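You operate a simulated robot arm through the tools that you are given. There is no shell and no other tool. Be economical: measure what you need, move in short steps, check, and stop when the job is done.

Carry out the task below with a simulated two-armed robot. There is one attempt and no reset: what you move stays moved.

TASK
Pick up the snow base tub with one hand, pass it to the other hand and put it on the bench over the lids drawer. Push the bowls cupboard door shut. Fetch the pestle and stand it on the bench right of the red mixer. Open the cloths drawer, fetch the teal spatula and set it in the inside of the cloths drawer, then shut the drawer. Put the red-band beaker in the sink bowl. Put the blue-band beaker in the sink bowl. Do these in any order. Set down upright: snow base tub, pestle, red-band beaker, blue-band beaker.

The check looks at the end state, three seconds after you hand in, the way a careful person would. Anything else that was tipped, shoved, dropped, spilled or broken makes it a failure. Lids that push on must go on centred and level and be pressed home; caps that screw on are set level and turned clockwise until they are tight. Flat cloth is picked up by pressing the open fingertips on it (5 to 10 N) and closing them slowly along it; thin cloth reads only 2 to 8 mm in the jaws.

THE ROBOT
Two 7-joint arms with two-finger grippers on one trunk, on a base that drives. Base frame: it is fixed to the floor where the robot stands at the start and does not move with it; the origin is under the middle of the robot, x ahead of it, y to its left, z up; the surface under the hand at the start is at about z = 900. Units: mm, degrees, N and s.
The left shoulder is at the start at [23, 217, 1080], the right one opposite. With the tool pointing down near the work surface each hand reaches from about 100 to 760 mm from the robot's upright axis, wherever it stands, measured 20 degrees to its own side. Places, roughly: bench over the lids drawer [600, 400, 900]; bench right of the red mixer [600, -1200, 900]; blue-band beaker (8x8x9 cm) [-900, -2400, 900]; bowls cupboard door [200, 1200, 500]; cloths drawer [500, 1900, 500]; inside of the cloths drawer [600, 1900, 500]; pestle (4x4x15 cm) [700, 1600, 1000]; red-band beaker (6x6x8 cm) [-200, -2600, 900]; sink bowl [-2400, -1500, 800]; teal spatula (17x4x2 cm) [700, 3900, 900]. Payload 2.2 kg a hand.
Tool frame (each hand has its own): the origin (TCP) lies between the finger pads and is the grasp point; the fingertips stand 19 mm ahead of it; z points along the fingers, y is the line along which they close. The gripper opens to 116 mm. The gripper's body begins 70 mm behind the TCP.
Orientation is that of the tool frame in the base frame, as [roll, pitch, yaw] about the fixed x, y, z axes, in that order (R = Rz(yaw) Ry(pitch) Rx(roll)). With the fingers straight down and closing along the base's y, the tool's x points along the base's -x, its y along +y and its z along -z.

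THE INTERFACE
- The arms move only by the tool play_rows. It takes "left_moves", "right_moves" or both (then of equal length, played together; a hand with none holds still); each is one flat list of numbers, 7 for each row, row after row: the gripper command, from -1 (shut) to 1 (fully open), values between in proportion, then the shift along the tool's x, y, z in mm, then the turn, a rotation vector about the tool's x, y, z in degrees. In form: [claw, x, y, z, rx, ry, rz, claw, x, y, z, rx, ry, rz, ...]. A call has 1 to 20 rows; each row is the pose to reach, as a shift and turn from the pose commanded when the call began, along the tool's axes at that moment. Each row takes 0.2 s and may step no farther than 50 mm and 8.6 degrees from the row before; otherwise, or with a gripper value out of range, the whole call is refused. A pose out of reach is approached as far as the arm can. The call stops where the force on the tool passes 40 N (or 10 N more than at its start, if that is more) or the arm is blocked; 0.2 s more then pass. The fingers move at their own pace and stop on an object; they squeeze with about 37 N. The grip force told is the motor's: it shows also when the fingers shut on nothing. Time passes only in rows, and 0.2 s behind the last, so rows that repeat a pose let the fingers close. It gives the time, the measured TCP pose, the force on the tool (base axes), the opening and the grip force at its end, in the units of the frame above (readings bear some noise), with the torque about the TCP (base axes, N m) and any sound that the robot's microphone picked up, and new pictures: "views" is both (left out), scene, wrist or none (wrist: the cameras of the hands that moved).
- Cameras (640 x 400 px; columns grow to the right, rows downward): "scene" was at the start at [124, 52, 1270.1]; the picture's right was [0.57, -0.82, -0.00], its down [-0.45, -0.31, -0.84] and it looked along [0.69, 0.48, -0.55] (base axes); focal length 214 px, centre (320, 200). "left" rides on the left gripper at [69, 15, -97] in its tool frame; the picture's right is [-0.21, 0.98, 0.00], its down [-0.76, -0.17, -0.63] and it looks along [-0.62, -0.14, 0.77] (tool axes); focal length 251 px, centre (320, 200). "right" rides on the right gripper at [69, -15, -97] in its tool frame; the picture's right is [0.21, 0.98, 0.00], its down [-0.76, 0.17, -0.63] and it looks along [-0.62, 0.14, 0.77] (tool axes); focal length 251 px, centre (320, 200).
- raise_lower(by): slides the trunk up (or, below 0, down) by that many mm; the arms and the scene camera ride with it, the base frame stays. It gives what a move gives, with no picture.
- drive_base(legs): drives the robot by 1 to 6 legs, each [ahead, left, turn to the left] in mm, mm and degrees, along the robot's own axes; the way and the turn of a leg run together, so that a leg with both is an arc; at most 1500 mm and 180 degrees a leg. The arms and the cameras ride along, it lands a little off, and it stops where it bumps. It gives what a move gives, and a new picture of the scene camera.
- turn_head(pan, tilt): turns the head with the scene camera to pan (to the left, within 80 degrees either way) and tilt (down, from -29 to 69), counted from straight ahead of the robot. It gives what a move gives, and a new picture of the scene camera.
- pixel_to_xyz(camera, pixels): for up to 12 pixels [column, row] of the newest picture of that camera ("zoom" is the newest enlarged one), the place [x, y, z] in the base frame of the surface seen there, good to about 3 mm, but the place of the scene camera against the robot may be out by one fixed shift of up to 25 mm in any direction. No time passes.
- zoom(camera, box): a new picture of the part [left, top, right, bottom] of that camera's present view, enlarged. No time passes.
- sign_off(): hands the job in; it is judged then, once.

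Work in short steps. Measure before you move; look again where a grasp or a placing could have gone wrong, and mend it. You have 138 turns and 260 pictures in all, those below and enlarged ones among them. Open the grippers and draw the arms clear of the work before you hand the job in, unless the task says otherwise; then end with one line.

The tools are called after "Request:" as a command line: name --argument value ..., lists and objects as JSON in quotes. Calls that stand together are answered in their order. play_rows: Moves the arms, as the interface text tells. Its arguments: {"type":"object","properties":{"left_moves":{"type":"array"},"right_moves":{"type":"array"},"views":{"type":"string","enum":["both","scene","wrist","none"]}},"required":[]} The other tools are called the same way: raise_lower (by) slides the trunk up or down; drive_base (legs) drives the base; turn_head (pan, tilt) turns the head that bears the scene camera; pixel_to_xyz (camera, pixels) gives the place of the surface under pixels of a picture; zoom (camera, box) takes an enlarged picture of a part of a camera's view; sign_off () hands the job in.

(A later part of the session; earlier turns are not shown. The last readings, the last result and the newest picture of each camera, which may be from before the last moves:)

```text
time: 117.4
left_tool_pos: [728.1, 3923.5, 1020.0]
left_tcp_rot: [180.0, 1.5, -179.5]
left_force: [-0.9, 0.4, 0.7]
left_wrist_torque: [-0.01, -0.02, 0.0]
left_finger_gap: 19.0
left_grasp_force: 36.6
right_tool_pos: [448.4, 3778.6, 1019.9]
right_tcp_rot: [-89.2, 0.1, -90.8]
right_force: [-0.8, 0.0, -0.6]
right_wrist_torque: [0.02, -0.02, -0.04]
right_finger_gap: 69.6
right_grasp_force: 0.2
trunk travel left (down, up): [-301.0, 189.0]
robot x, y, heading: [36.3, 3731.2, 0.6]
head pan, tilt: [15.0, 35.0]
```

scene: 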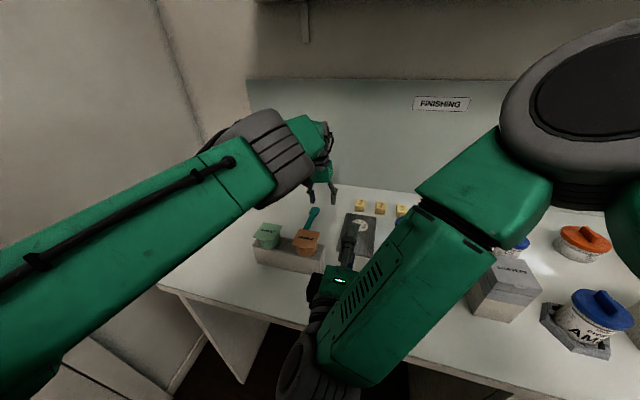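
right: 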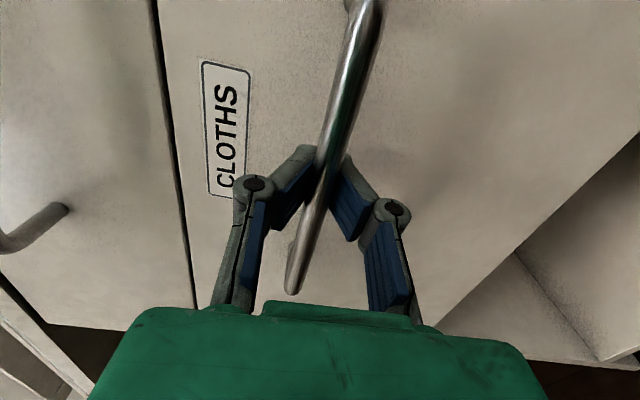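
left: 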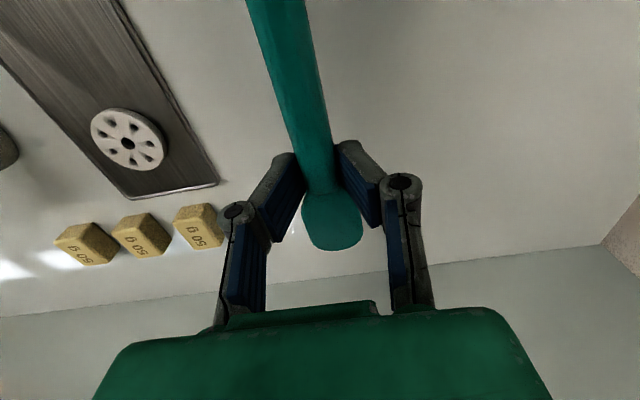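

Spatula held (gap 19). I lift the trunk 150 to clear the cups, then back away 450.

Request:
raise_lower --by 150

Request:
drive_base --legs '[[-550, 0, 0]]'

```text
time: 119.2
left_tool_pos: [728.4, 3923.1, 1169.2]
left_tcp_rot: [179.9, 1.4, -179.6]
left_force: [-0.2, -0.5, -0.5]
left_wrist_torque: [0.05, -0.04, -0.02]
left_finger_gap: 19.0
left_grasp_force: 37.5
right_tool_pos: [449.5, 3776.4, 1169.9]
right_tcp_rot: [-89.2, 0.2, -90.8]
right_force: [-0.1, -0.3, 0.3]
right_wrist_torque: [0.01, 0.03, 0.01]
right_finger_gap: 69.8
right_grasp_force: 0.1
trunk travel left (down, up): [-451.0, 39.0]
robot x, y, heading: [32.6, 3729.2, 0.8]
head pan, tilt: [15.0, 35.0]
```

```text
time: 122.4
left_tool_pos: [178.0, 3919.8, 1168.0]
left_tcp_rot: [179.9, 1.4, -179.4]
left_force: [0.0, 0.8, 0.5]
left_wrist_torque: [0.0, -0.02, -0.02]
left_finger_gap: 18.9
left_grasp_force: 37.2
right_tool_pos: [-101.3, 3771.9, 1170.1]
right_tcp_rot: [-89.2, 0.2, -90.8]
right_force: [-0.3, -0.7, 0.3]
right_wrist_torque: [0.03, 0.0, -0.01]
right_finger_gap: 69.5
right_grasp_force: 0.1
trunk travel left (down, up): [-451.0, 39.0]
robot x, y, heading: [-515.5, 3726.2, 0.4]
head pan, tilt: [15.0, 35.0]
```

scene: 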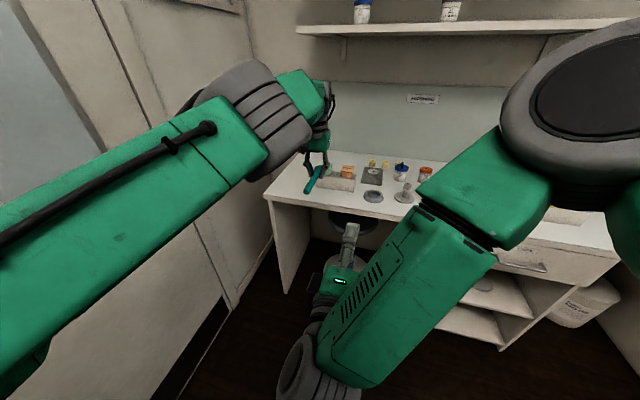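

I drive back right to the open cloths drawer with the spatula at height.

Request:
drive_base --legs '[[0, -1400, 0], [0, -610, 0]]'

Request:
turn_head --pan 15 --tilt 55

```text
time: 132.3
left_tool_pos: [202.6, 1933.5, 1173.0]
left_tcp_rot: [-179.9, 1.6, -178.6]
left_force: [-0.2, 0.8, -1.2]
left_wrist_torque: [0.0, -0.01, 0.01]
left_finger_gap: 19.0
left_grasp_force: 37.1
right_tool_pos: [-75.7, 1781.4, 1170.2]
right_tcp_rot: [-89.4, 0.2, -90.0]
right_force: [-0.1, 0.3, 0.1]
right_wrist_torque: [-0.04, 0.0, 0.03]
right_finger_gap: 69.9
right_grasp_force: 0.0
trunk travel left (down, up): [-451.0, 39.0]
robot x, y, heading: [-487.2, 1728.9, 0.8]
head pan, tilt: [15.0, 35.0]
```

scene: 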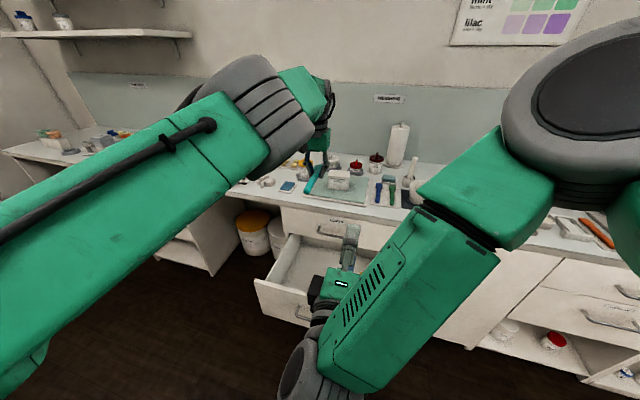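

```text
time: 133.1
left_tool_pos: [200.4, 1940.4, 1173.9]
left_tcp_rot: [-179.7, 1.8, -177.8]
left_force: [1.3, -0.6, 0.7]
left_wrist_torque: [-0.01, -0.03, 0.04]
left_finger_gap: 18.9
left_grasp_force: 36.8
right_tool_pos: [-80.5, 1783.1, 1168.9]
right_tcp_rot: [-89.9, 0.2, -89.5]
right_force: [-0.3, 0.0, 0.4]
right_wrist_torque: [0.0, -0.02, -0.01]
right_finger_gap: 70.0
right_grasp_force: 0.0
trunk travel left (down, up): [-451.0, 39.0]
robot x, y, heading: [-485.7, 1729.1, 0.7]
head pan, tilt: [15.0, 55.0]
```

scene: 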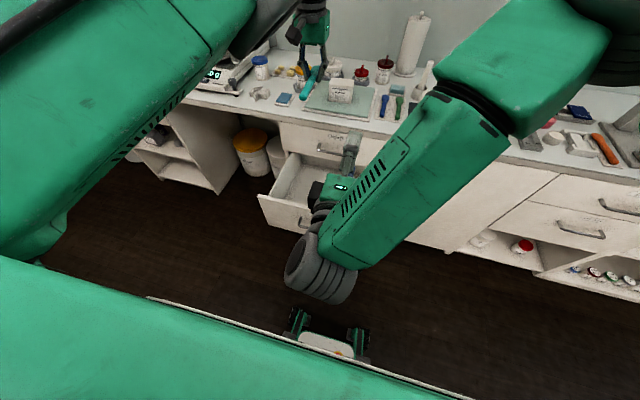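

The drawer is below the left hand. I measure its rim and floor from the scene view.

Request:
pixel_to_xyz --camera "scene" --pixels '[[262, 194], [292, 180], [300, 170], [285, 190], [289, 156], [300, 205], [315, 160]]'

Request:
play_rows --left_moves '[-1, 0, 0, 0, 0, 0, 0]' --views "wrist"

```text
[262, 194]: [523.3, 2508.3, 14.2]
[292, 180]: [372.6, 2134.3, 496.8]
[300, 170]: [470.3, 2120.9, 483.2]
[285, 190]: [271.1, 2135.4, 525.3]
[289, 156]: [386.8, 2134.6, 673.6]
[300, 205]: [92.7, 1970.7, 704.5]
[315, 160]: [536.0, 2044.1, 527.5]
```

```text
time: 133.5
left_tool_pos: [201.6, 1930.2, 1175.0]
left_tcp_rot: [-179.9, 1.9, -178.0]
left_force: [0.2, 0.2, -0.4]
left_wrist_torque: [0.01, -0.02, 0.0]
left_finger_gap: 19.2
left_grasp_force: 37.2
right_tool_pos: [-80.0, 1774.7, 1168.9]
right_tcp_rot: [-89.8, 0.5, -89.7]
right_force: [0.1, -1.3, -0.4]
right_wrist_torque: [-0.01, 0.02, 0.0]
right_finger_gap: 69.4
right_grasp_force: 0.0
trunk travel left (down, up): [-451.0, 39.0]
robot x, y, heading: [-486.1, 1729.2, 1.0]
head pan, tilt: [15.0, 55.0]
```

left: 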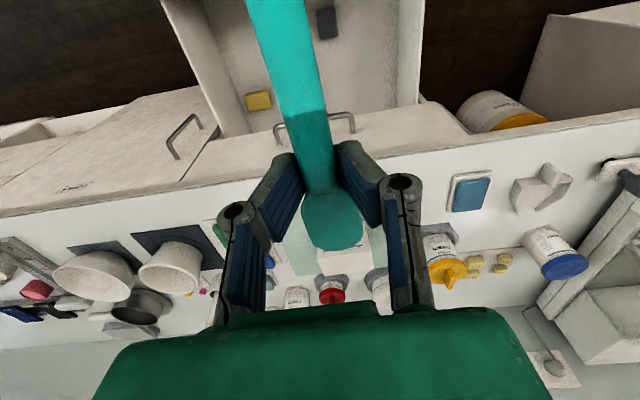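

I check what's already in the drawer with the left camera: yellow item (258,100), dark item (327,22).

Request:
pixel_to_xyz --camera "left" --pixels '[[258, 100], [327, 22], [240, 60], [230, 20], [370, 60], [380, 90], [350, 20], [400, 80], [240, 5]]'

Request:
raise_lower --by -380

Request:
play_rows --left_moves '[-1, 0, 0, 0, 0, 0, 0]' --views "both"

```text
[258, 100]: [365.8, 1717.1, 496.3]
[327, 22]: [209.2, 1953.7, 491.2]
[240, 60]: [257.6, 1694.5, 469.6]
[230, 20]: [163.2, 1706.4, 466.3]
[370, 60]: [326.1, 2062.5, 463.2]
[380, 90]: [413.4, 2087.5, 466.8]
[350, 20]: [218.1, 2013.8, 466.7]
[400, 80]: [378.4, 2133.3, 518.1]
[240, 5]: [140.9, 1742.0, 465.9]
```

```text
time: 137.2
left_tool_pos: [199.2, 1934.0, 795.0]
left_tcp_rot: [-179.9, 1.9, -178.1]
left_force: [0.0, -1.1, -1.0]
left_wrist_torque: [0.0, -0.03, -0.01]
left_finger_gap: 19.3
left_grasp_force: 37.0
right_tool_pos: [-80.0, 1778.5, 790.3]
right_tcp_rot: [-89.6, 0.3, -89.6]
right_force: [-0.3, 0.1, -0.3]
right_wrist_torque: [0.04, 0.01, -0.01]
right_finger_gap: 69.6
right_grasp_force: 0.0
trunk travel left (down, up): [-71.0, 419.0]
robot x, y, heading: [-489.8, 1729.4, 1.0]
head pan, tilt: [15.0, 55.0]
```

```text
time: 137.6
left_tool_pos: [199.6, 1934.2, 795.8]
left_tcp_rot: [-179.9, 1.9, -178.1]
left_force: [0.5, -0.1, 0.2]
left_wrist_torque: [0.0, -0.01, 0.03]
left_finger_gap: 19.5
left_grasp_force: 36.7
right_tool_pos: [-79.9, 1779.8, 789.1]
right_tcp_rot: [-89.6, 0.3, -89.7]
right_force: [0.0, 0.4, -0.3]
right_wrist_torque: [-0.02, -0.03, -0.02]
right_finger_gap: 69.5
right_grasp_force: 0.0
trunk travel left (down, up): [-71.0, 419.0]
robot x, y, heading: [-486.3, 1733.1, 0.9]
head pan, tilt: [15.0, 55.0]
```

scene: 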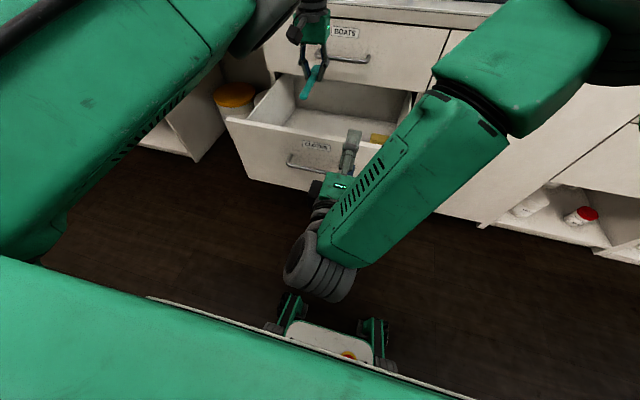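
left: 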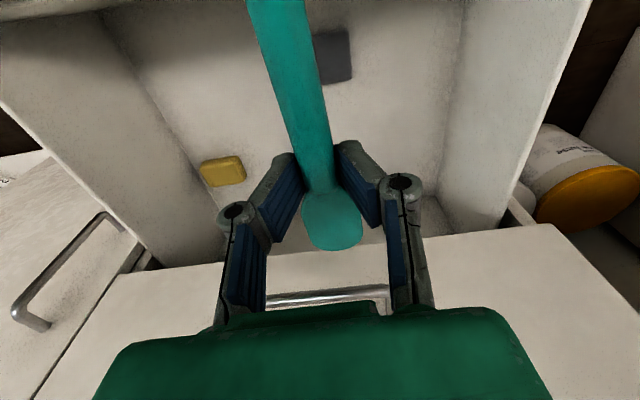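

Drawer floor z≈466; free spot around y≈1830 between the yellow and dark items. I shift the base 55 ahead and 103 right, lower the trunk 70, then lower the arm.

Request:
drive_base --legs '[[55, -103, 0]]'

Request:
raise_lower --by -70

Request:
play_rows --left_moves '[-1, 0, 0, 40, 0, 0, 0, -1, 0, 0, 80, 0, 0, 0, -1, 0, 0, 110, 0, 0, 0]'

```text
time: 138.8
left_tool_pos: [257.3, 1852.2, 795.5]
left_tcp_rot: [-178.8, 2.1, -177.6]
left_force: [0.8, 1.1, -0.7]
left_wrist_torque: [-0.09, 0.01, 0.01]
left_finger_gap: 19.4
left_grasp_force: 36.8
right_tool_pos: [-25.3, 1694.5, 787.4]
right_tcp_rot: [-89.8, -0.4, -89.3]
right_force: [-0.6, 0.3, -0.2]
right_wrist_torque: [0.01, 0.0, -0.03]
right_finger_gap: 69.6
right_grasp_force: 0.1
trunk travel left (down, up): [-71.0, 419.0]
robot x, y, heading: [-429.2, 1636.6, 1.1]
head pan, tilt: [15.0, 55.0]
```

scene: 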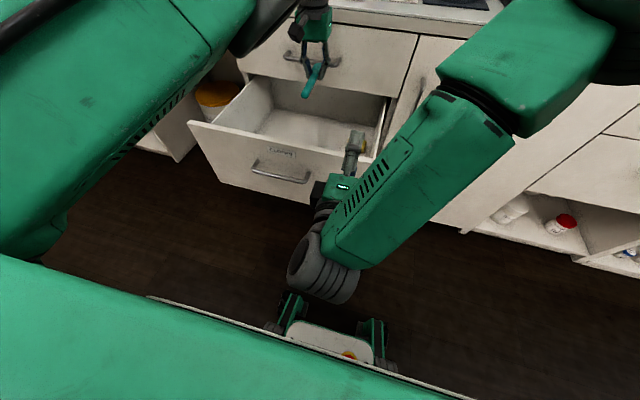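

```text
time: 139.9
left_tool_pos: [255.5, 1828.6, 735.6]
left_tcp_rot: [179.6, 2.4, -177.4]
left_force: [0.0, -0.6, -0.1]
left_wrist_torque: [0.11, 0.01, 0.0]
left_finger_gap: 19.1
left_grasp_force: 36.9
right_tool_pos: [-26.4, 1668.4, 721.4]
right_tcp_rot: [-90.0, 1.3, -89.3]
right_force: [0.0, -0.9, -0.4]
right_wrist_torque: [0.0, 0.01, 0.07]
right_finger_gap: 69.8
right_grasp_force: 0.1
trunk travel left (down, up): [-1.0, 489.0]
robot x, y, heading: [-430.6, 1632.4, 1.2]
head pan, tilt: [15.0, 55.0]
```

```text
time: 140.7
left_tool_pos: [259.5, 1831.7, 623.2]
left_tcp_rot: [179.8, 2.3, -177.7]
left_force: [-0.1, 0.9, -0.4]
left_wrist_torque: [0.03, 0.02, 0.02]
left_finger_gap: 18.8
left_grasp_force: 37.5
right_tool_pos: [-26.6, 1674.3, 719.1]
right_tcp_rot: [-90.1, 1.0, -89.1]
right_force: [0.7, 0.6, 0.7]
right_wrist_torque: [0.03, -0.02, 0.02]
right_finger_gap: 69.6
right_grasp_force: 0.1
trunk travel left (down, up): [-1.0, 489.0]
robot x, y, heading: [-427.4, 1630.0, 1.1]
head pan, tilt: [15.0, 55.0]
```

scene: 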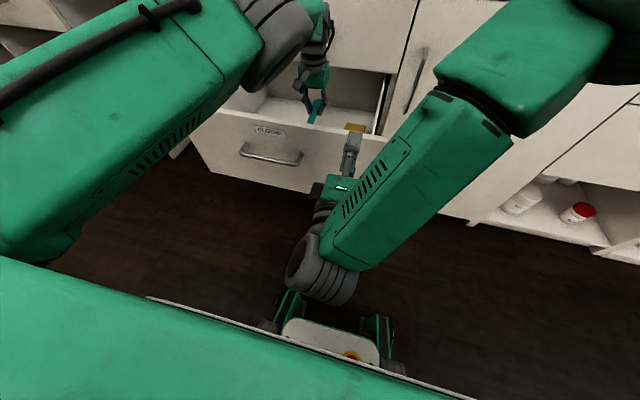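
left: 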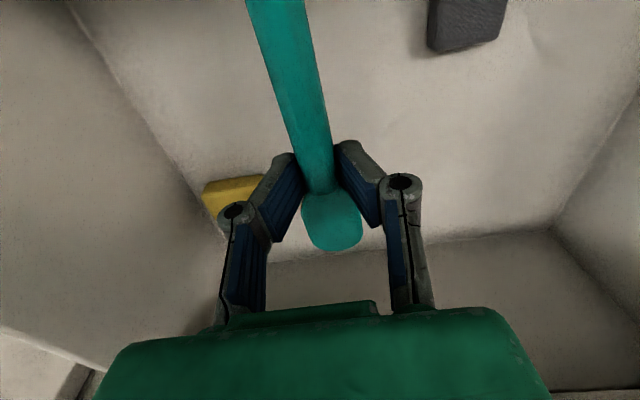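

Clear so far. I ease 12 mm back and lower to just above the floor (z≈492), then creep and release.

Request:
play_rows --left_moves '[-1, 12, 0, 30, 0, 0, 0, -1, 12, 0, 60, 0, 0, 0, -1, 12, 0, 90, 0, 0, 0, -1, 12, 0, 115, 0, 0, 0, -1, 12, 0, 126, 0, 0, 0, -1, 12, 0, 129, 0, 0, 0, -1, 12, 0, 132, 0, 0, 0, -1, 12, 0, 134, 0, 0, 0]'

```text
time: 142.5
left_tool_pos: [251.9, 1834.9, 488.3]
left_tcp_rot: [-179.9, 2.2, -177.6]
left_force: [-0.3, -0.4, 4.0]
left_wrist_torque: [0.02, 0.4, -0.04]
left_finger_gap: 19.1
left_grasp_force: 36.9
right_tool_pos: [-28.3, 1680.0, 719.8]
right_tcp_rot: [-90.0, 0.7, -89.2]
right_force: [0.3, -0.2, 0.2]
right_wrist_torque: [-0.01, -0.02, -0.02]
right_finger_gap: 69.5
right_grasp_force: 0.0
trunk travel left (down, up): [-1.0, 489.0]
robot x, y, heading: [-432.5, 1633.2, 1.1]
head pan, tilt: [15.0, 55.0]
```

scene: 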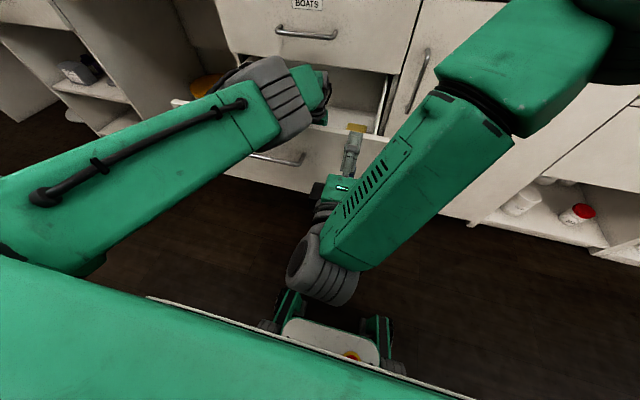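
left: 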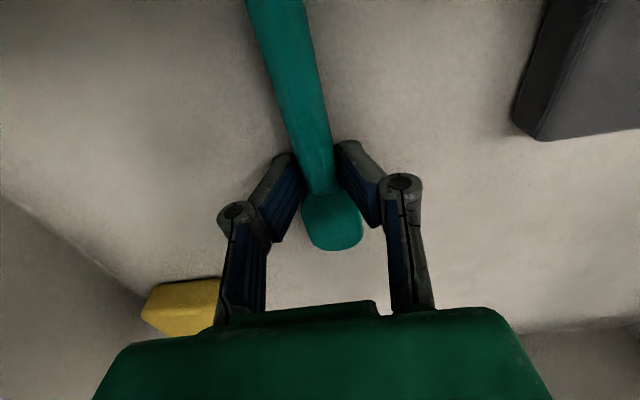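

Contact felt (4 N). I open the jaws a little and lift straight out.

Request:
play_rows --left_moves '[-0.3, 0, 0, 0, 0, 0, 0, -0.3, 0, 0, 0, 0, 0, 0, -0.3, 0, 0, -20, 0, 0, 0, -0.3, 0, 0, -60, 0, 0, 0, -0.3, 0, 0, -105, 0, 0, 0, -0.3, 0, 0, -150, 0, 0, 0, -0.3, 0, 0, -195, 0, 0, 0, -0.3, 0, 0, -240, 0, 0, 0]' --views "wrist"

```text
time: 144.3
left_tool_pos: [242.8, 1836.0, 729.0]
left_tcp_rot: [-179.8, 2.3, -177.9]
left_force: [-0.3, -0.2, 0.6]
left_wrist_torque: [-0.01, -0.02, 0.01]
left_finger_gap: 40.7
left_grasp_force: 0.0
right_tool_pos: [-27.6, 1679.0, 719.4]
right_tcp_rot: [-90.0, 0.7, -89.2]
right_force: [-0.5, -0.5, -0.1]
right_wrist_torque: [-0.02, 0.0, 0.0]
right_finger_gap: 69.5
right_grasp_force: 0.0
trunk travel left (down, up): [-1.0, 489.0]
robot x, y, heading: [-429.5, 1634.5, 0.9]
head pan, tilt: [15.0, 55.0]
```

left: 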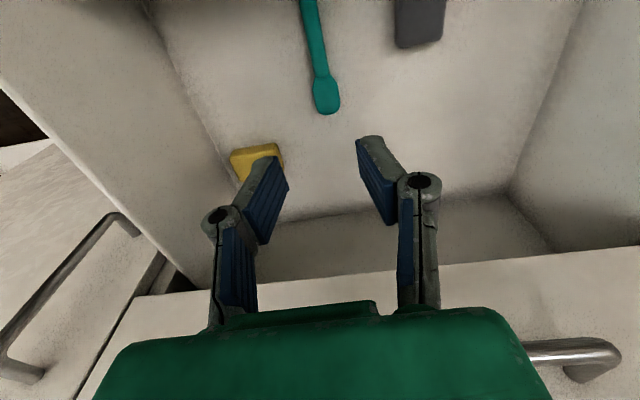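

Spatula lies flat in the drawer. I raise and retract the left hand, and lower the closed right fist to z≈650.

Request:
play_rows --left_moves '[0, 0, 0, -45, 0, 0, 0, 0, 0, 0, -90, 0, 0, 0, 0, 0, 0, -135, 0, 0, 0, 0, 0, 0, -180, 0, 0, 0, 0, 20, 0, -220, 0, 0, 0, 0, 50, 0, -255, 0, 0, 0, 0, 85, 0, -285, 0, 0, 0, 0, 125, 0, -305, 0, 0, 0, 0, 165, 0, -320, 0, 0, 0, 0, 205, 0, -330, 0, 0, 0, 0, 245, 0, -335, 0, 0, 0]' --right_moves '[-1, 0, 0, -10, 0, 0, 0, -1, 0, 0, -20, 0, 0, 0, -1, 0, 0, -30, 0, 0, 0, -1, 0, 0, -40, 0, 0, 0, -1, 0, 15, -40, 0, 0, 0, -1, 0, 30, -40, 0, 0, 0, -1, 0, 45, -40, 0, 0, 0, -1, 0, 60, -40, 0, 0, 0, -1, 0, 68, -40, 0, 0, 0, -1, 0, 68, -40, 0, 0, 0, -1, 0, 68, -40, 0, 0, 0]' --views "none"

Request:
drive_base --legs '[[-80, 0, 0], [0, 205, 0]]'

```text
time: 146.7
left_tool_pos: [209.0, 1833.7, 955.4]
left_tcp_rot: [179.9, 2.3, -177.8]
left_force: [-0.7, -1.2, 0.1]
left_wrist_torque: [0.0, 0.01, 0.01]
left_finger_gap: 57.9
left_grasp_force: 0.1
left hand out of reach, approached as far as the arm can: row 3, 4, 6, 7, 8, 9, 10, 11
right_tool_pos: [-9.1, 1670.9, 677.3]
right_tcp_rot: [-89.8, 0.6, -89.2]
right_force: [0.0, 0.1, -0.3]
right_wrist_torque: [-0.04, 0.01, 0.02]
right_finger_gap: 0.1
right_grasp_force: 28.3
right hand out of reach, approached as far as the arm can: row 1, 2, 3, 4, 5, 6, 7, 8, 9, 10, 11
trunk travel left (down, up): [-1.0, 489.0]
robot x, y, heading: [-430.6, 1632.7, 1.2]
head pan, tilt: [15.0, 55.0]
```

```text
time: 149.0
left_tool_pos: [122.8, 2027.9, 957.5]
left_tcp_rot: [179.6, 2.5, -177.8]
left_force: [0.3, -0.4, 0.2]
left_wrist_torque: [0.05, -0.01, 0.0]
left_finger_gap: 58.0
left_grasp_force: 0.0
right_tool_pos: [-93.4, 1865.9, 678.1]
right_tcp_rot: [-89.8, 1.0, -89.3]
right_force: [0.8, 0.7, -0.4]
right_wrist_torque: [0.0, -0.01, 0.03]
right_finger_gap: 0.0
right_grasp_force: 28.0
trunk travel left (down, up): [-1.0, 489.0]
robot x, y, heading: [-511.3, 1831.6, 1.0]
head pan, tilt: [15.0, 55.0]
```

scene: 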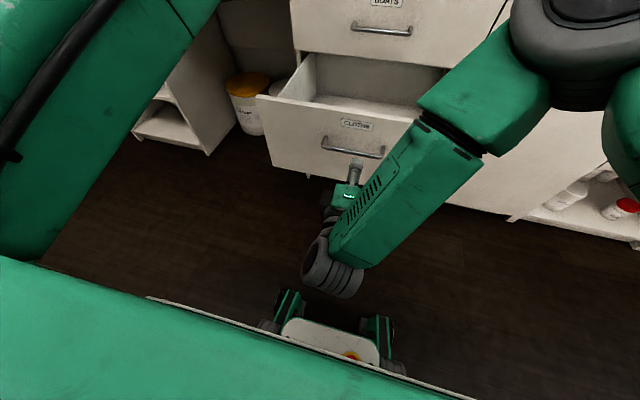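

Right fist is in front of the drawer. I lower it to z≈655 and push ahead 300 mm with the arm.

Request:
play_rows --right_moves '[-1, 0, 5, 30, 0, 0, 0, -1, 0, 12, 60, 0, 0, 0, -1, 0, 20, 95, 0, 0, 0, -1, 0, 23, 125, 0, 0, 0, -1, 0, 23, 150, 0, 0, 0, -1, 0, 23, 175, 0, 0, 0, -1, 0, 23, 200, 0, 0, 0, -1, 0, 23, 225, 0, 0, 0, -1, 0, 23, 250, 0, 0, 0, -1, 0, 23, 275, 0, 0, 0, -1, 0, 23, 300, 0, 0, 0]' --views "scene"

```text
time: 151.4
left_tool_pos: [122.5, 2035.3, 958.5]
left_tcp_rot: [-179.9, 2.6, -177.5]
left_force: [-1.0, 0.7, -0.6]
left_wrist_torque: [-0.01, -0.01, -0.01]
left_finger_gap: 58.0
left_grasp_force: 0.1
right_tool_pos: [206.4, 1873.1, 658.8]
right_tcp_rot: [-89.6, 0.8, -89.2]
right_force: [-1.4, 0.1, -0.2]
right_wrist_torque: [0.01, 0.02, 0.01]
right_finger_gap: 0.0
right_grasp_force: 28.5
trunk travel left (down, up): [-1.0, 489.0]
robot x, y, heading: [-514.0, 1831.2, 1.1]
head pan, tilt: [15.0, 55.0]
```

scene: 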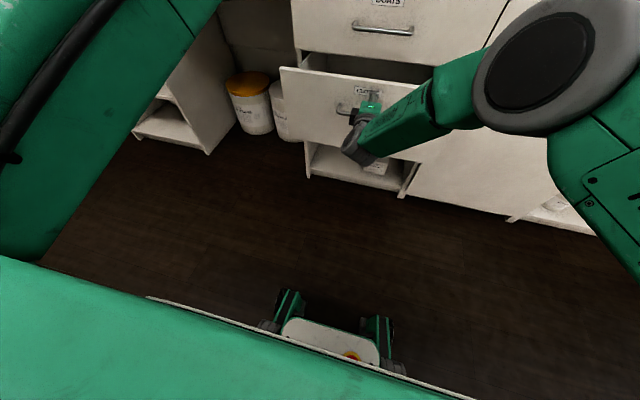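

The drawer slides in smoothly. I drive 140 mm ahead to push it nearly home, then finish with the arm.

Request:
drive_base --legs '[[135, 0, 0]]'

Request:
play_rows --right_moves '[-1, 0, 0, 10, 0, 0, 0, -1, 0, 0, 20, 0, 0, 0, -1, 0, 0, 30, 0, 0, 0, -1, 0, 0, 40, 0, 0, 0, -1, 0, 0, 50, 0, 0, 0]' --views "scene"

Request:
pixel_to_xyz --camera "scene" --pixels '[[310, 130], [330, 140], [320, 55], [345, 60], [430, 180]]'

```text
time: 152.7
left_tool_pos: [258.4, 2037.7, 958.2]
left_tcp_rot: [180.0, 2.5, -177.6]
left_force: [-0.4, -0.7, 0.2]
left_wrist_torque: [0.01, 0.02, 0.0]
left_finger_gap: 58.0
left_grasp_force: 0.1
right_tool_pos: [341.3, 1874.6, 657.3]
right_tcp_rot: [-89.7, 0.8, -89.4]
right_force: [-0.7, 0.6, -0.6]
right_wrist_torque: [0.01, -0.05, -0.01]
right_finger_gap: 0.0
right_grasp_force: 28.0
trunk travel left (down, up): [-1.0, 489.0]
robot x, y, heading: [-379.1, 1836.4, 1.0]
head pan, tilt: [15.0, 55.0]
```

scene: 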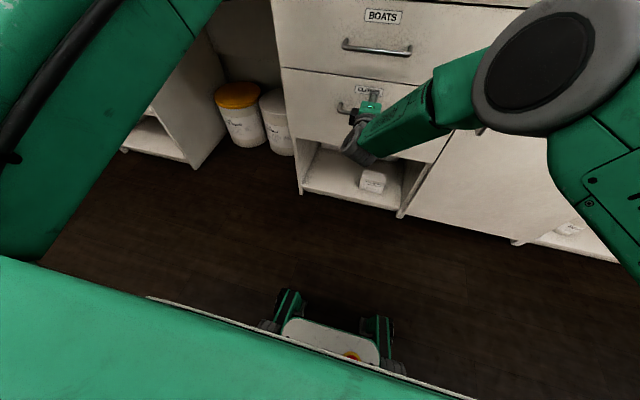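

```text
time: 153.5
left_tool_pos: [253.5, 2048.3, 964.9]
left_tcp_rot: [-179.4, 2.7, -176.4]
left_force: [0.4, -1.3, -0.1]
left_wrist_torque: [0.05, 0.02, 0.01]
left_finger_gap: 58.0
left_grasp_force: 0.0
right_tool_pos: [361.8, 1875.4, 661.2]
right_tcp_rot: [-89.4, 0.9, -89.5]
right_force: [-14.2, -5.5, 5.3]
right_wrist_torque: [-0.07, -0.02, -0.21]
right_finger_gap: 6.1
right_grasp_force: 28.6
trunk travel left (down, up): [-1.0, 489.0]
robot x, y, heading: [-380.1, 1836.8, 0.9]
head pan, tilt: [15.0, 55.0]
stopped in row 4 (right hand): the force on the tool passed its limit at 51 N (the readings are from after the stop); the commanded pose is now the measured one
```

scene: 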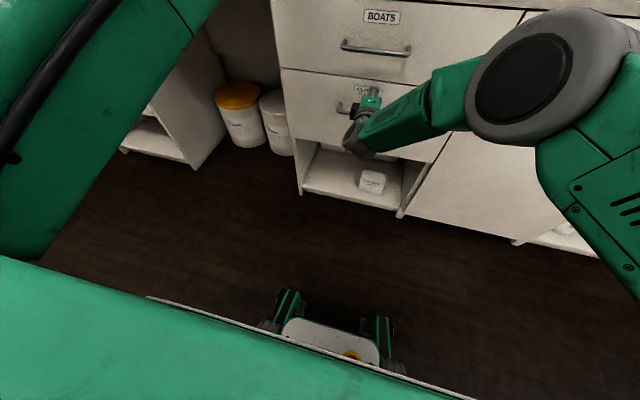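

```text
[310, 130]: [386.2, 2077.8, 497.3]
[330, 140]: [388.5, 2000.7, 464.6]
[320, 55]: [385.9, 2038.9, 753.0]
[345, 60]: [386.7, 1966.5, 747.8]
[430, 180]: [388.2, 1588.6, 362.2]
```

Cloths drawer is flush shut. I withdraw the right hand, raise the trunk, then lift the right arm out of the way.

Request:
drive_base --legs '[[-150, 0, 0]]'

Request:
raise_lower --by 300

Request:
play_rows --right_moves '[-1, 0, -15, -45, 0, 0, 0, -1, 0, -30, -90, 0, 0, 0, -1, 0, -50, -130, 0, 0, 0, -1, 0, -75, -165, 0, 0, 0, -1, 0, -105, -195, 0, 0, 0, -1, 0, -140, -220, 0, 0, 0, -1, 0, -180, -240, 0, 0, 0, -1, 0, -220, -250, 0, 0, 0]' --views "none"

Request:
turn_head --pan 0 --tilt 40

```text
time: 154.9
left_tool_pos: [102.8, 2048.8, 965.7]
left_tcp_rot: [-179.3, 3.0, -176.3]
left_force: [-0.6, 0.7, 1.7]
left_wrist_torque: [0.0, -0.05, 0.02]
left_finger_gap: 58.0
left_grasp_force: 0.0
right_tool_pos: [212.3, 1871.9, 661.9]
right_tcp_rot: [-89.4, 0.9, -89.5]
right_force: [-0.1, 1.4, 1.4]
right_wrist_torque: [0.0, 0.02, -0.01]
right_finger_gap: 0.0
right_grasp_force: 28.8
trunk travel left (down, up): [-1.0, 489.0]
robot x, y, heading: [-529.9, 1836.0, 0.9]
head pan, tilt: [15.0, 55.0]
```

scene: 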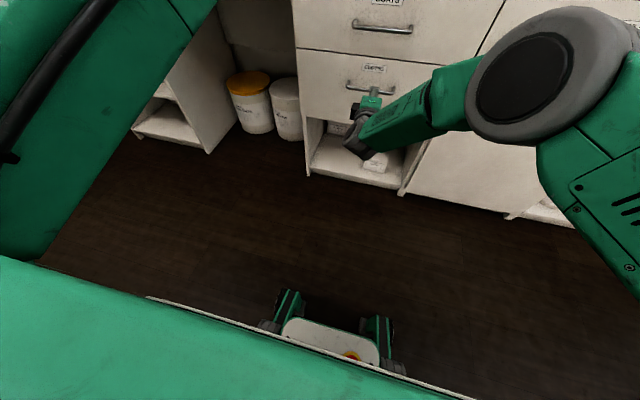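

```text
time: 157.9
left_tool_pos: [102.6, 2058.6, 1269.4]
left_tcp_rot: [-178.8, 3.2, -175.2]
left_force: [-0.2, -0.5, -0.8]
left_wrist_torque: [0.02, -0.01, -0.01]
left_finger_gap: 58.4
left_grasp_force: 0.1
right_tool_pos: [209.4, 1873.1, 963.4]
right_tcp_rot: [-89.3, 0.8, -89.5]
right_force: [0.2, 0.4, -0.3]
right_wrist_torque: [-0.03, -0.02, 0.04]
right_finger_gap: 0.0
right_grasp_force: 28.3
trunk travel left (down, up): [-301.0, 189.0]
robot x, y, heading: [-526.9, 1834.9, 0.9]
head pan, tilt: [15.0, 55.0]
```

```text
time: 159.3
left_tool_pos: [98.7, 2067.3, 1271.8]
left_tcp_rot: [-178.4, 3.2, -174.7]
left_force: [-0.1, -0.1, -0.9]
left_wrist_torque: [0.0, -0.02, -0.01]
left_finger_gap: 58.0
left_grasp_force: 0.1
right_tool_pos: [-22.6, 1847.9, 985.5]
right_tcp_rot: [-102.2, 1.5, -92.3]
right_force: [-0.6, 0.2, 0.4]
right_wrist_torque: [0.04, -0.03, 0.02]
right_finger_gap: 0.0
right_grasp_force: 28.4
trunk travel left (down, up): [-301.0, 189.0]
robot x, y, heading: [-525.5, 1832.4, 0.7]
head pan, tilt: [15.0, 55.0]
stopped in row 6 (right hand): the arm was blocked; the commanded pose is now the measured one
```

```text
time: 160.0
left_tool_pos: [99.0, 2063.7, 1272.2]
left_tcp_rot: [-178.6, 3.3, -174.7]
left_force: [0.5, -0.2, -0.2]
left_wrist_torque: [-0.01, -0.04, -0.03]
left_finger_gap: 58.1
left_grasp_force: 0.1
right_tool_pos: [-21.4, 1850.1, 986.1]
right_tcp_rot: [-102.1, 1.5, -92.1]
right_force: [0.0, 0.4, 0.6]
right_wrist_torque: [0.0, -0.01, 0.01]
right_finger_gap: 0.0
right_grasp_force: 28.5
trunk travel left (down, up): [-301.0, 189.0]
robot x, y, heading: [-529.0, 1830.9, 0.7]
head pan, tilt: [0.0, 40.0]
```

scene: 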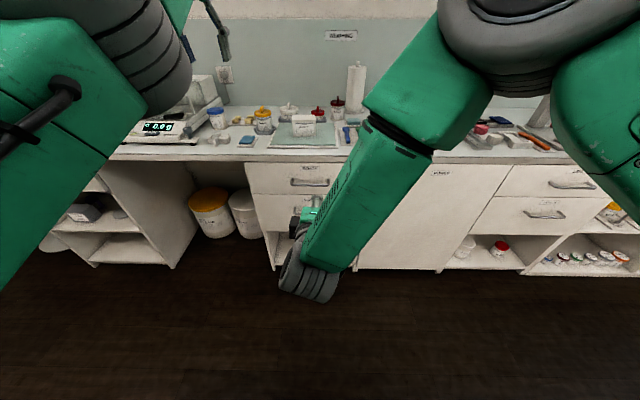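

The right arm folded to its limit. I turn it tool-down and upward in front of the robot instead.

Request:
play_rows --right_moves '[-1, 0, -13, 8, -7.8, 0, 0, -1, 0, -26, 16, -15.6, 0, 0, -1, 0, -39, 24, -23.4, 0, 0, -1, 0, -52, 32, -31.2, 0, 0, -1, 0, -65, 40, -39, 0, 0, -1, 0, -78, 48, -46.8, 0, 0, -1, 0, -91, 56, -54.6, 0, 0, -1, 0, -104, 64, -62.4, 0, 0, -1, 0, -117, 72, -70.2, 0, 0, -1, 0, -130, 80, -78, 0, 0]' --views "scene"

```text
time: 162.2
left_tool_pos: [101.7, 2058.6, 1272.4]
left_tcp_rot: [-178.9, 3.2, -174.8]
left_force: [1.2, 0.0, 0.1]
left_wrist_torque: [0.04, 0.05, 0.0]
left_finger_gap: 58.1
left_grasp_force: 0.1
right_tool_pos: [-94.5, 1805.9, 1120.7]
right_tcp_rot: [-170.2, 7.2, -97.7]
right_force: [-0.5, -1.1, 4.2]
right_wrist_torque: [0.03, 0.01, 0.02]
right_finger_gap: 0.1
right_grasp_force: 28.8
right hand out of reach, approached as far as the arm can: row 6, 7, 8, 9, 10
trunk travel left (down, up): [-301.0, 189.0]
robot x, y, heading: [-527.6, 1832.2, 1.0]
head pan, tilt: [0.0, 40.0]
```

scene: 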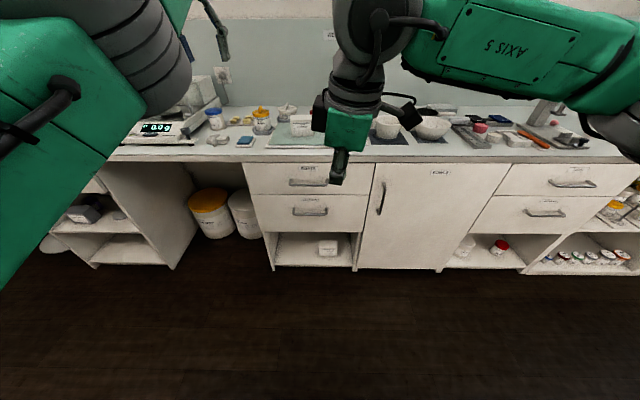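

Now I unwind the right wrist to its normal yaw and shift it to its own side.

Request:
play_rows --right_moves '[-1, 16, -5, -3, 0, 0, 8.2, -1, 33, -10, -6, 0, 0, 16.4, -1, 49, -16, -9, 0, 0, 24.6, -1, 66, -21, -12, 0, 0, 32.8, -1, 82, -26, -15, 0, 0, 41, -1, 98, -32, -18, 0, 0, 49.2, -1, 115, -37, -21, 0, 0, 57.4, -1, 131, -42, -24, 0, 0, 65.6, -1, 148, -48, -27, 0, 0, 73.8, -1, 164, -53, -30, 0, 0, 82]' --views "none"

Request:
drive_base --legs '[[0, -480, 0]]'

```text
time: 164.4
left_tool_pos: [99.2, 2062.5, 1272.6]
left_tcp_rot: [-178.6, 3.4, -174.8]
left_force: [0.5, 0.3, 0.4]
left_wrist_torque: [0.01, 0.0, -0.02]
left_finger_gap: 57.7
left_grasp_force: 0.1
right_tool_pos: [-73.6, 1639.2, 1139.9]
right_tcp_rot: [174.5, 10.7, 179.1]
right_force: [0.3, -0.5, 0.4]
right_wrist_torque: [-0.01, -0.03, 0.03]
right_finger_gap: 0.2
right_grasp_force: 28.1
trunk travel left (down, up): [-301.0, 189.0]
robot x, y, heading: [-528.9, 1833.3, 0.8]
head pan, tilt: [0.0, 40.0]
```

```text
time: 167.3
left_tool_pos: [105.8, 1595.2, 1269.1]
left_tcp_rot: [-178.0, 3.2, -174.7]
left_force: [0.2, 0.1, 0.3]
left_wrist_torque: [-0.06, -0.02, 0.01]
left_finger_gap: 58.0
left_grasp_force: 0.0
right_tool_pos: [-66.5, 1170.5, 1143.4]
right_tcp_rot: [175.1, 10.7, 179.6]
right_force: [-0.6, 0.3, -0.3]
right_wrist_torque: [-0.02, 0.02, 0.0]
right_finger_gap: 0.0
right_grasp_force: 28.7
trunk travel left (down, up): [-301.0, 189.0]
robot x, y, heading: [-522.4, 1354.9, 1.0]
head pan, tilt: [0.0, 40.0]
```

scene: 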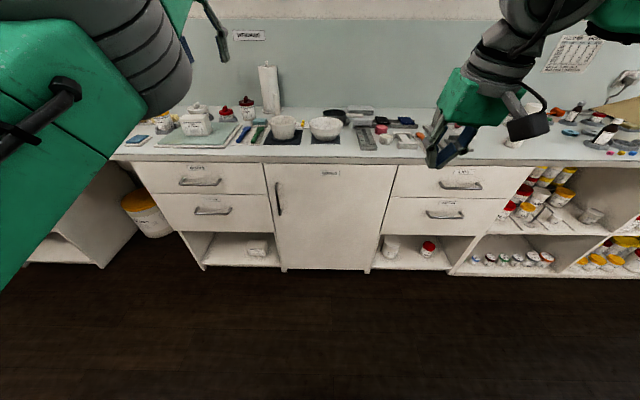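

Both arms are tidy. I drive 480 ahead so the left camera can look down on the pestle.

Request:
drive_base --legs '[[480, 0, 0]]'

Request:
play_rows --left_moves '[0, 0, 0, 0, 0, 0, 0, 0, 0, 0, 0, 0, 0, 0, 0, 0, 0, 0, 0, 0, 0]' --views "wrist"

```text
time: 170.2
left_tool_pos: [583.0, 1606.5, 1274.1]
left_tcp_rot: [-178.1, 3.4, -174.0]
left_force: [-0.3, 0.4, -0.5]
left_wrist_torque: [0.03, -0.01, -0.01]
left_finger_gap: 57.9
left_grasp_force: 0.1
right_tool_pos: [410.0, 1175.8, 1143.7]
right_tcp_rot: [174.9, 10.9, 179.6]
right_force: [1.0, -0.4, 0.1]
right_wrist_torque: [0.01, 0.0, 0.03]
right_finger_gap: 0.0
right_grasp_force: 28.5
trunk travel left (down, up): [-301.0, 189.0]
robot x, y, heading: [-38.9, 1366.3, 1.3]
head pan, tilt: [0.0, 40.0]
```

scene: 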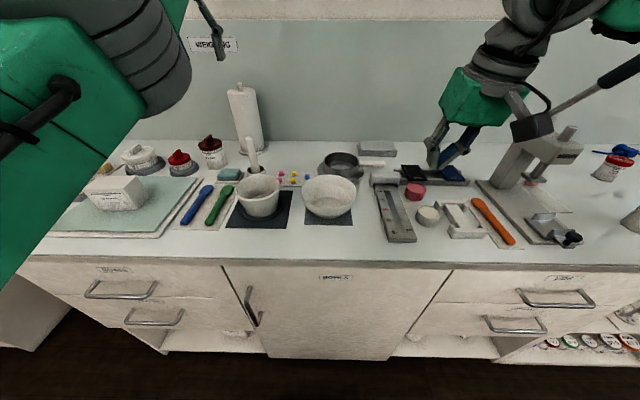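

```text
time: 170.9
left_tool_pos: [581.1, 1616.1, 1276.2]
left_tcp_rot: [-177.6, 3.5, -173.3]
left_force: [-0.4, 0.0, 0.5]
left_wrist_torque: [0.02, -0.01, -0.01]
left_finger_gap: 57.8
left_grasp_force: 0.0
right_tool_pos: [405.9, 1174.4, 1143.9]
right_tcp_rot: [174.9, 11.1, 179.5]
right_force: [0.1, -0.5, 0.1]
right_wrist_torque: [0.0, -0.02, 0.02]
right_finger_gap: 0.0
right_grasp_force: 28.6
trunk travel left (down, up): [-301.0, 189.0]
robot x, y, heading: [-37.9, 1366.1, 1.1]
head pan, tilt: [0.0, 40.0]
```

left: 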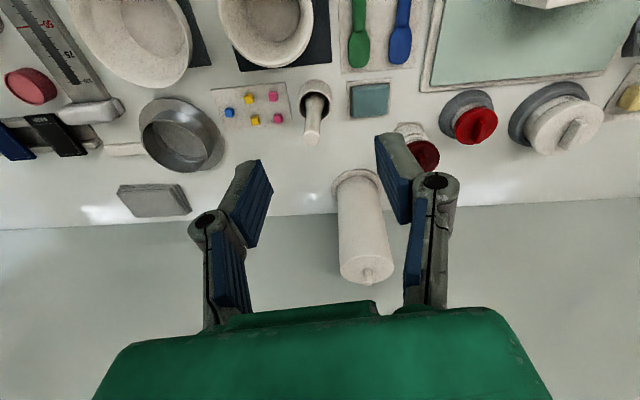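

The pestle stands in a small round holder, seen at (313,118). I measure it and the towel roll.

Request:
pixel_to_xyz --camera "left" --pixels '[[311, 138], [312, 128], [313, 118], [314, 108], [316, 98], [302, 100], [330, 100], [315, 85], [366, 276], [350, 180], [420, 155], [375, 115]]'

Request:
zoom --camera "left" --box '[240, 60, 400, 170]'

```text
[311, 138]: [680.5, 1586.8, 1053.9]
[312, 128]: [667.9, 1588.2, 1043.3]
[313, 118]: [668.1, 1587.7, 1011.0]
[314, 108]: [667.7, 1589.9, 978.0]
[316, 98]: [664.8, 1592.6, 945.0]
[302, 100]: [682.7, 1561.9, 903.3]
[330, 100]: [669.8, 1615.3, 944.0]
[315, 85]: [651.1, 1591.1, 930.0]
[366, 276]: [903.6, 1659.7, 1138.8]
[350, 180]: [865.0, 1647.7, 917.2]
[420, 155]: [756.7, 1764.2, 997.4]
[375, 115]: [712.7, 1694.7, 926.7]
```

```text
3.64 times, centred on (320, 115) of left
```

zoom: 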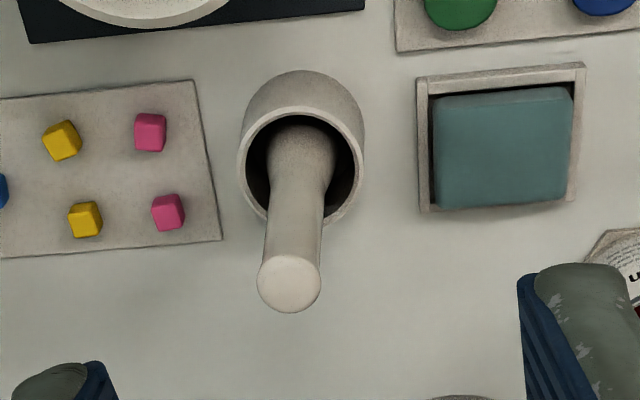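

Pestle axis ≈(678,1588), top 1054, standing in a cup with rim ≈945. I level the left hand and move over it at height first.

Request:
play_rows --left_moves '[0, -31, -13, 0, -0.8, 1.2, 2.2, 0, -62, -26, 0, -1.6, 2.3, 4.5, 0, -93, -39, 0, -2.4, 3.5, 6.7, 0, -93, -39, 40, -2.4, 3.5, 6.7, 0, -93, -39, 80, -2.4, 3.5, 6.7, 0, -93, -39, 110, -2.4, 3.5, 6.7, 0, -93, -39, 110, -2.4, 3.5, 6.7, 0, -93, -39, 110, -2.4, 3.5, 6.7]' --views "wrist"

Request:
play_rows --left_moves '[0, 0, 0, 0, 0, 0, 0, 0, 0, 0, 0, 0, 0, 0, 0, 0, 0, 0, 0, 0, 0]' --views "wrist"

```text
time: 172.8
left_tool_pos: [632.1, 1573.1, 1179.1]
left_tcp_rot: [179.3, 0.2, 179.2]
left_force: [0.2, -0.6, -0.4]
left_wrist_torque: [0.0, -0.01, 0.01]
left_finger_gap: 58.1
left_grasp_force: 0.1
left hand out of reach, approached as far as the arm can: row 1, 2, 3, 4, 5, 6, 7, 8
right_tool_pos: [407.6, 1175.5, 1144.8]
right_tcp_rot: [174.7, 11.1, 179.6]
right_force: [0.3, -0.9, -0.3]
right_wrist_torque: [-0.02, 0.01, 0.01]
right_finger_gap: 0.2
right_grasp_force: 29.0
trunk travel left (down, up): [-301.0, 189.0]
robot x, y, heading: [-37.7, 1361.8, 1.2]
head pan, tilt: [0.0, 40.0]
```

left: 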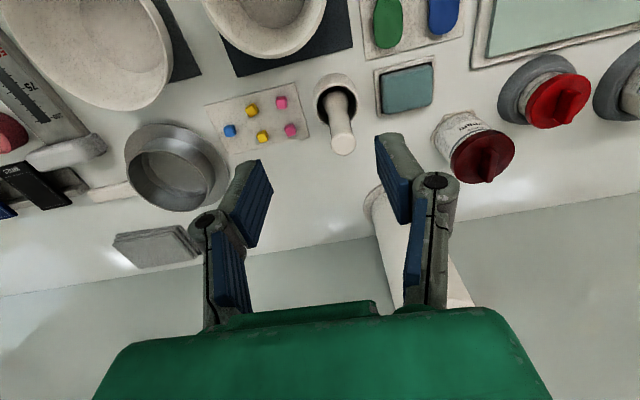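

```text
time: 173.6
left_tool_pos: [631.2, 1571.4, 1180.8]
left_tcp_rot: [179.3, 0.2, 179.2]
left_force: [-0.4, 0.4, 0.3]
left_wrist_torque: [-0.04, 0.02, 0.01]
left_finger_gap: 58.1
left_grasp_force: 0.0
right_tool_pos: [407.0, 1173.2, 1145.7]
right_tcp_rot: [174.8, 11.0, 179.6]
right_force: [0.2, 0.7, 0.8]
right_wrist_torque: [0.02, 0.0, 0.0]
right_finger_gap: 0.3
right_grasp_force: 28.1
trunk travel left (down, up): [-301.0, 189.0]
robot x, y, heading: [-40.9, 1365.2, 1.1]
head pan, tilt: [0.0, 40.0]
```

left: 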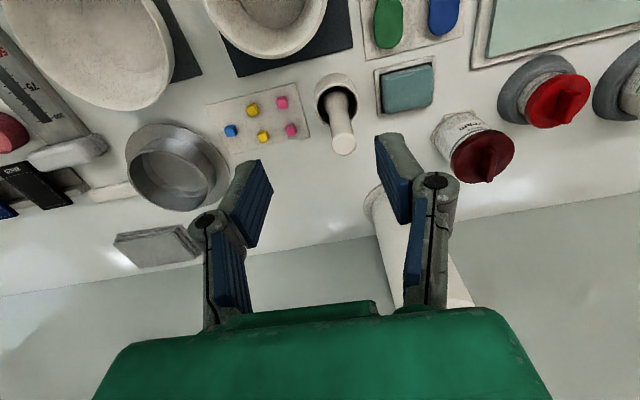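

Level, but x stops at 631 for reach. I drive 47 ahead and 15 left, and lift the right hand, before lowering.

Request:
drive_base --legs '[[47, 16, 0]]'

Request:
play_rows --left_moves '[0, 0, 0, 0, 0, 0, 0, 0, 0, 0, 0, 0, 0, 0, 0, 0, 0, 0, 0, 0, 0, 0, 0, 0, 0, 0, 0, 0, 0, 0, 0, 0, 0, 0, 0]' --right_moves '[-1, 0, 0, -35, 0, 0, 0, -1, 0, 0, -70, 0, 0, 0, -1, 0, 0, -105, 0, 0, 0, -1, 0, 0, -140, 0, 0, 0, -1, 0, 0, -140, 0, 0, 0]' --views "wrist"

Request:
pixel_to_xyz --camera "left" --pixels '[[343, 145], [341, 130], [339, 115], [337, 100]]'

```text
time: 174.5
left_tool_pos: [675.5, 1581.4, 1182.8]
left_tcp_rot: [178.8, 0.3, 179.0]
left_force: [-0.6, -0.8, -0.2]
left_wrist_torque: [0.04, 0.01, -0.01]
left_finger_gap: 57.8
left_grasp_force: 0.1
right_tool_pos: [452.0, 1182.5, 1144.0]
right_tcp_rot: [174.5, 11.2, 179.5]
right_force: [0.7, -1.5, -0.8]
right_wrist_torque: [0.07, 0.03, 0.0]
right_finger_gap: 0.3
right_grasp_force: 27.7
trunk travel left (down, up): [-301.0, 189.0]
robot x, y, heading: [8.3, 1375.8, 0.7]
head pan, tilt: [0.0, 40.0]
```

scene: 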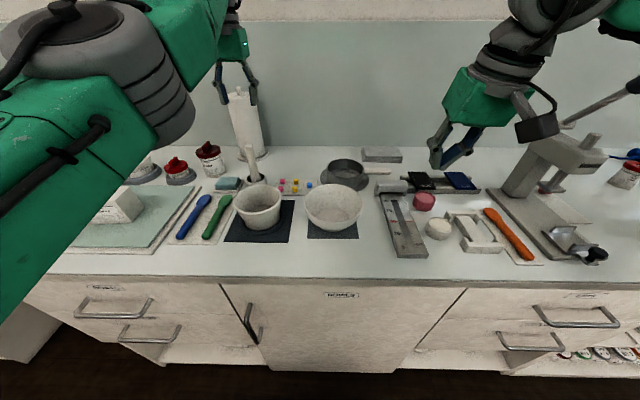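

```text
time: 175.7
left_tool_pos: [677.1, 1578.6, 1183.8]
left_tcp_rot: [179.0, 0.3, 178.9]
left_force: [0.9, 1.2, 0.1]
left_wrist_torque: [0.0, -0.01, 0.0]
left_finger_gap: 58.1
left_grasp_force: 0.0
right_tool_pos: [424.6, 1167.7, 1282.0]
right_tcp_rot: [174.5, 11.1, 179.4]
right_force: [0.6, 0.0, 0.0]
right_wrist_torque: [0.01, 0.0, -0.01]
right_finger_gap: 0.0
right_grasp_force: 28.6
trunk travel left (down, up): [-301.0, 189.0]
robot x, y, heading: [6.9, 1376.7, 1.1]
head pan, tilt: [0.0, 40.0]
```

right: 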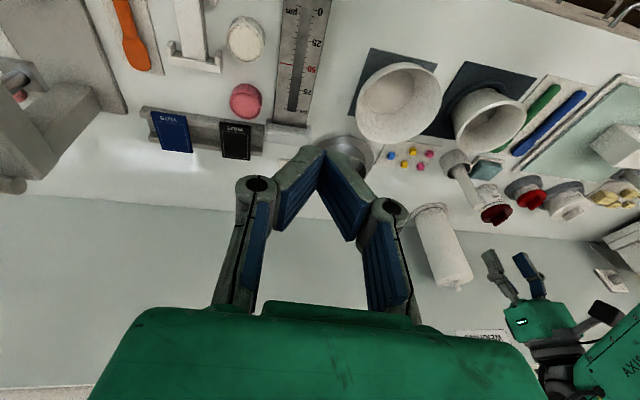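
left: 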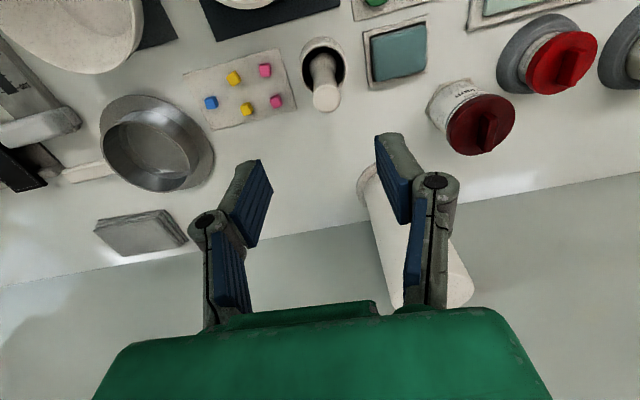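

```text
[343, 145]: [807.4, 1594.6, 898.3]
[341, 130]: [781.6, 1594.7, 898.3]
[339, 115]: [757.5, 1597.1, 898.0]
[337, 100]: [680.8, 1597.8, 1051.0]
```

Pestle top is now at (327,97); I measure it.

Request:
pixel_to_xyz --camera "left" --pixels '[[327, 97], [326, 104], [318, 97], [335, 97], [325, 80], [323, 66], [327, 90]]'

```text
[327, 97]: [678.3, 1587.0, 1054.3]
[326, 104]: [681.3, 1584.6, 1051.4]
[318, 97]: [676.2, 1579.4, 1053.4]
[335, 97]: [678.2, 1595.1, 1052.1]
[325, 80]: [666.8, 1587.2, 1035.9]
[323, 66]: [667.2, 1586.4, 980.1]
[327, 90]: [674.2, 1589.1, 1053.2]
```

Axis (677,1587). I shift +8 mm in y, descend to z≈1001 and close.

Request:
play_rows --left_moves '[0, 0, 8, 20, 0, 0, 0, 0, 0, 8, 60, 0, 0, 0, 0, 0, 8, 100, 0, 0, 0, 0, 0, 8, 140, 0, 0, 0, 0, 0, 8, 165, 0, 0, 0, 0, 0, 8, 182, 0, 0, 0, 0, 0, 8, 182, 0, 0, 0, 0, 0, 8, 182, 0, 0, 0]' --views "wrist"

```text
time: 177.5
left_tool_pos: [675.8, 1592.8, 999.8]
left_tcp_rot: [179.0, 0.4, 179.0]
left_force: [-0.1, 0.1, 0.1]
left_wrist_torque: [0.01, 0.0, -0.03]
left_finger_gap: 58.1
left_grasp_force: 0.1
right_tool_pos: [423.2, 1171.3, 1282.7]
right_tcp_rot: [174.6, 11.3, 179.4]
right_force: [0.8, 0.3, 0.1]
right_wrist_torque: [-0.02, 0.01, -0.01]
right_finger_gap: 0.2
right_grasp_force: 28.8
trunk travel left (down, up): [-301.0, 189.0]
robot x, y, heading: [5.7, 1379.3, 0.9]
head pan, tilt: [0.0, 40.0]
```

left: 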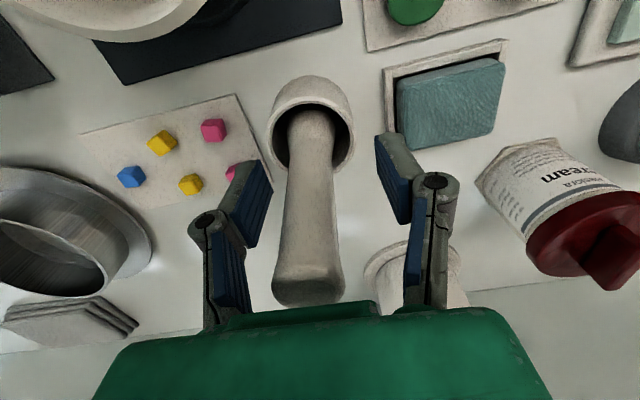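

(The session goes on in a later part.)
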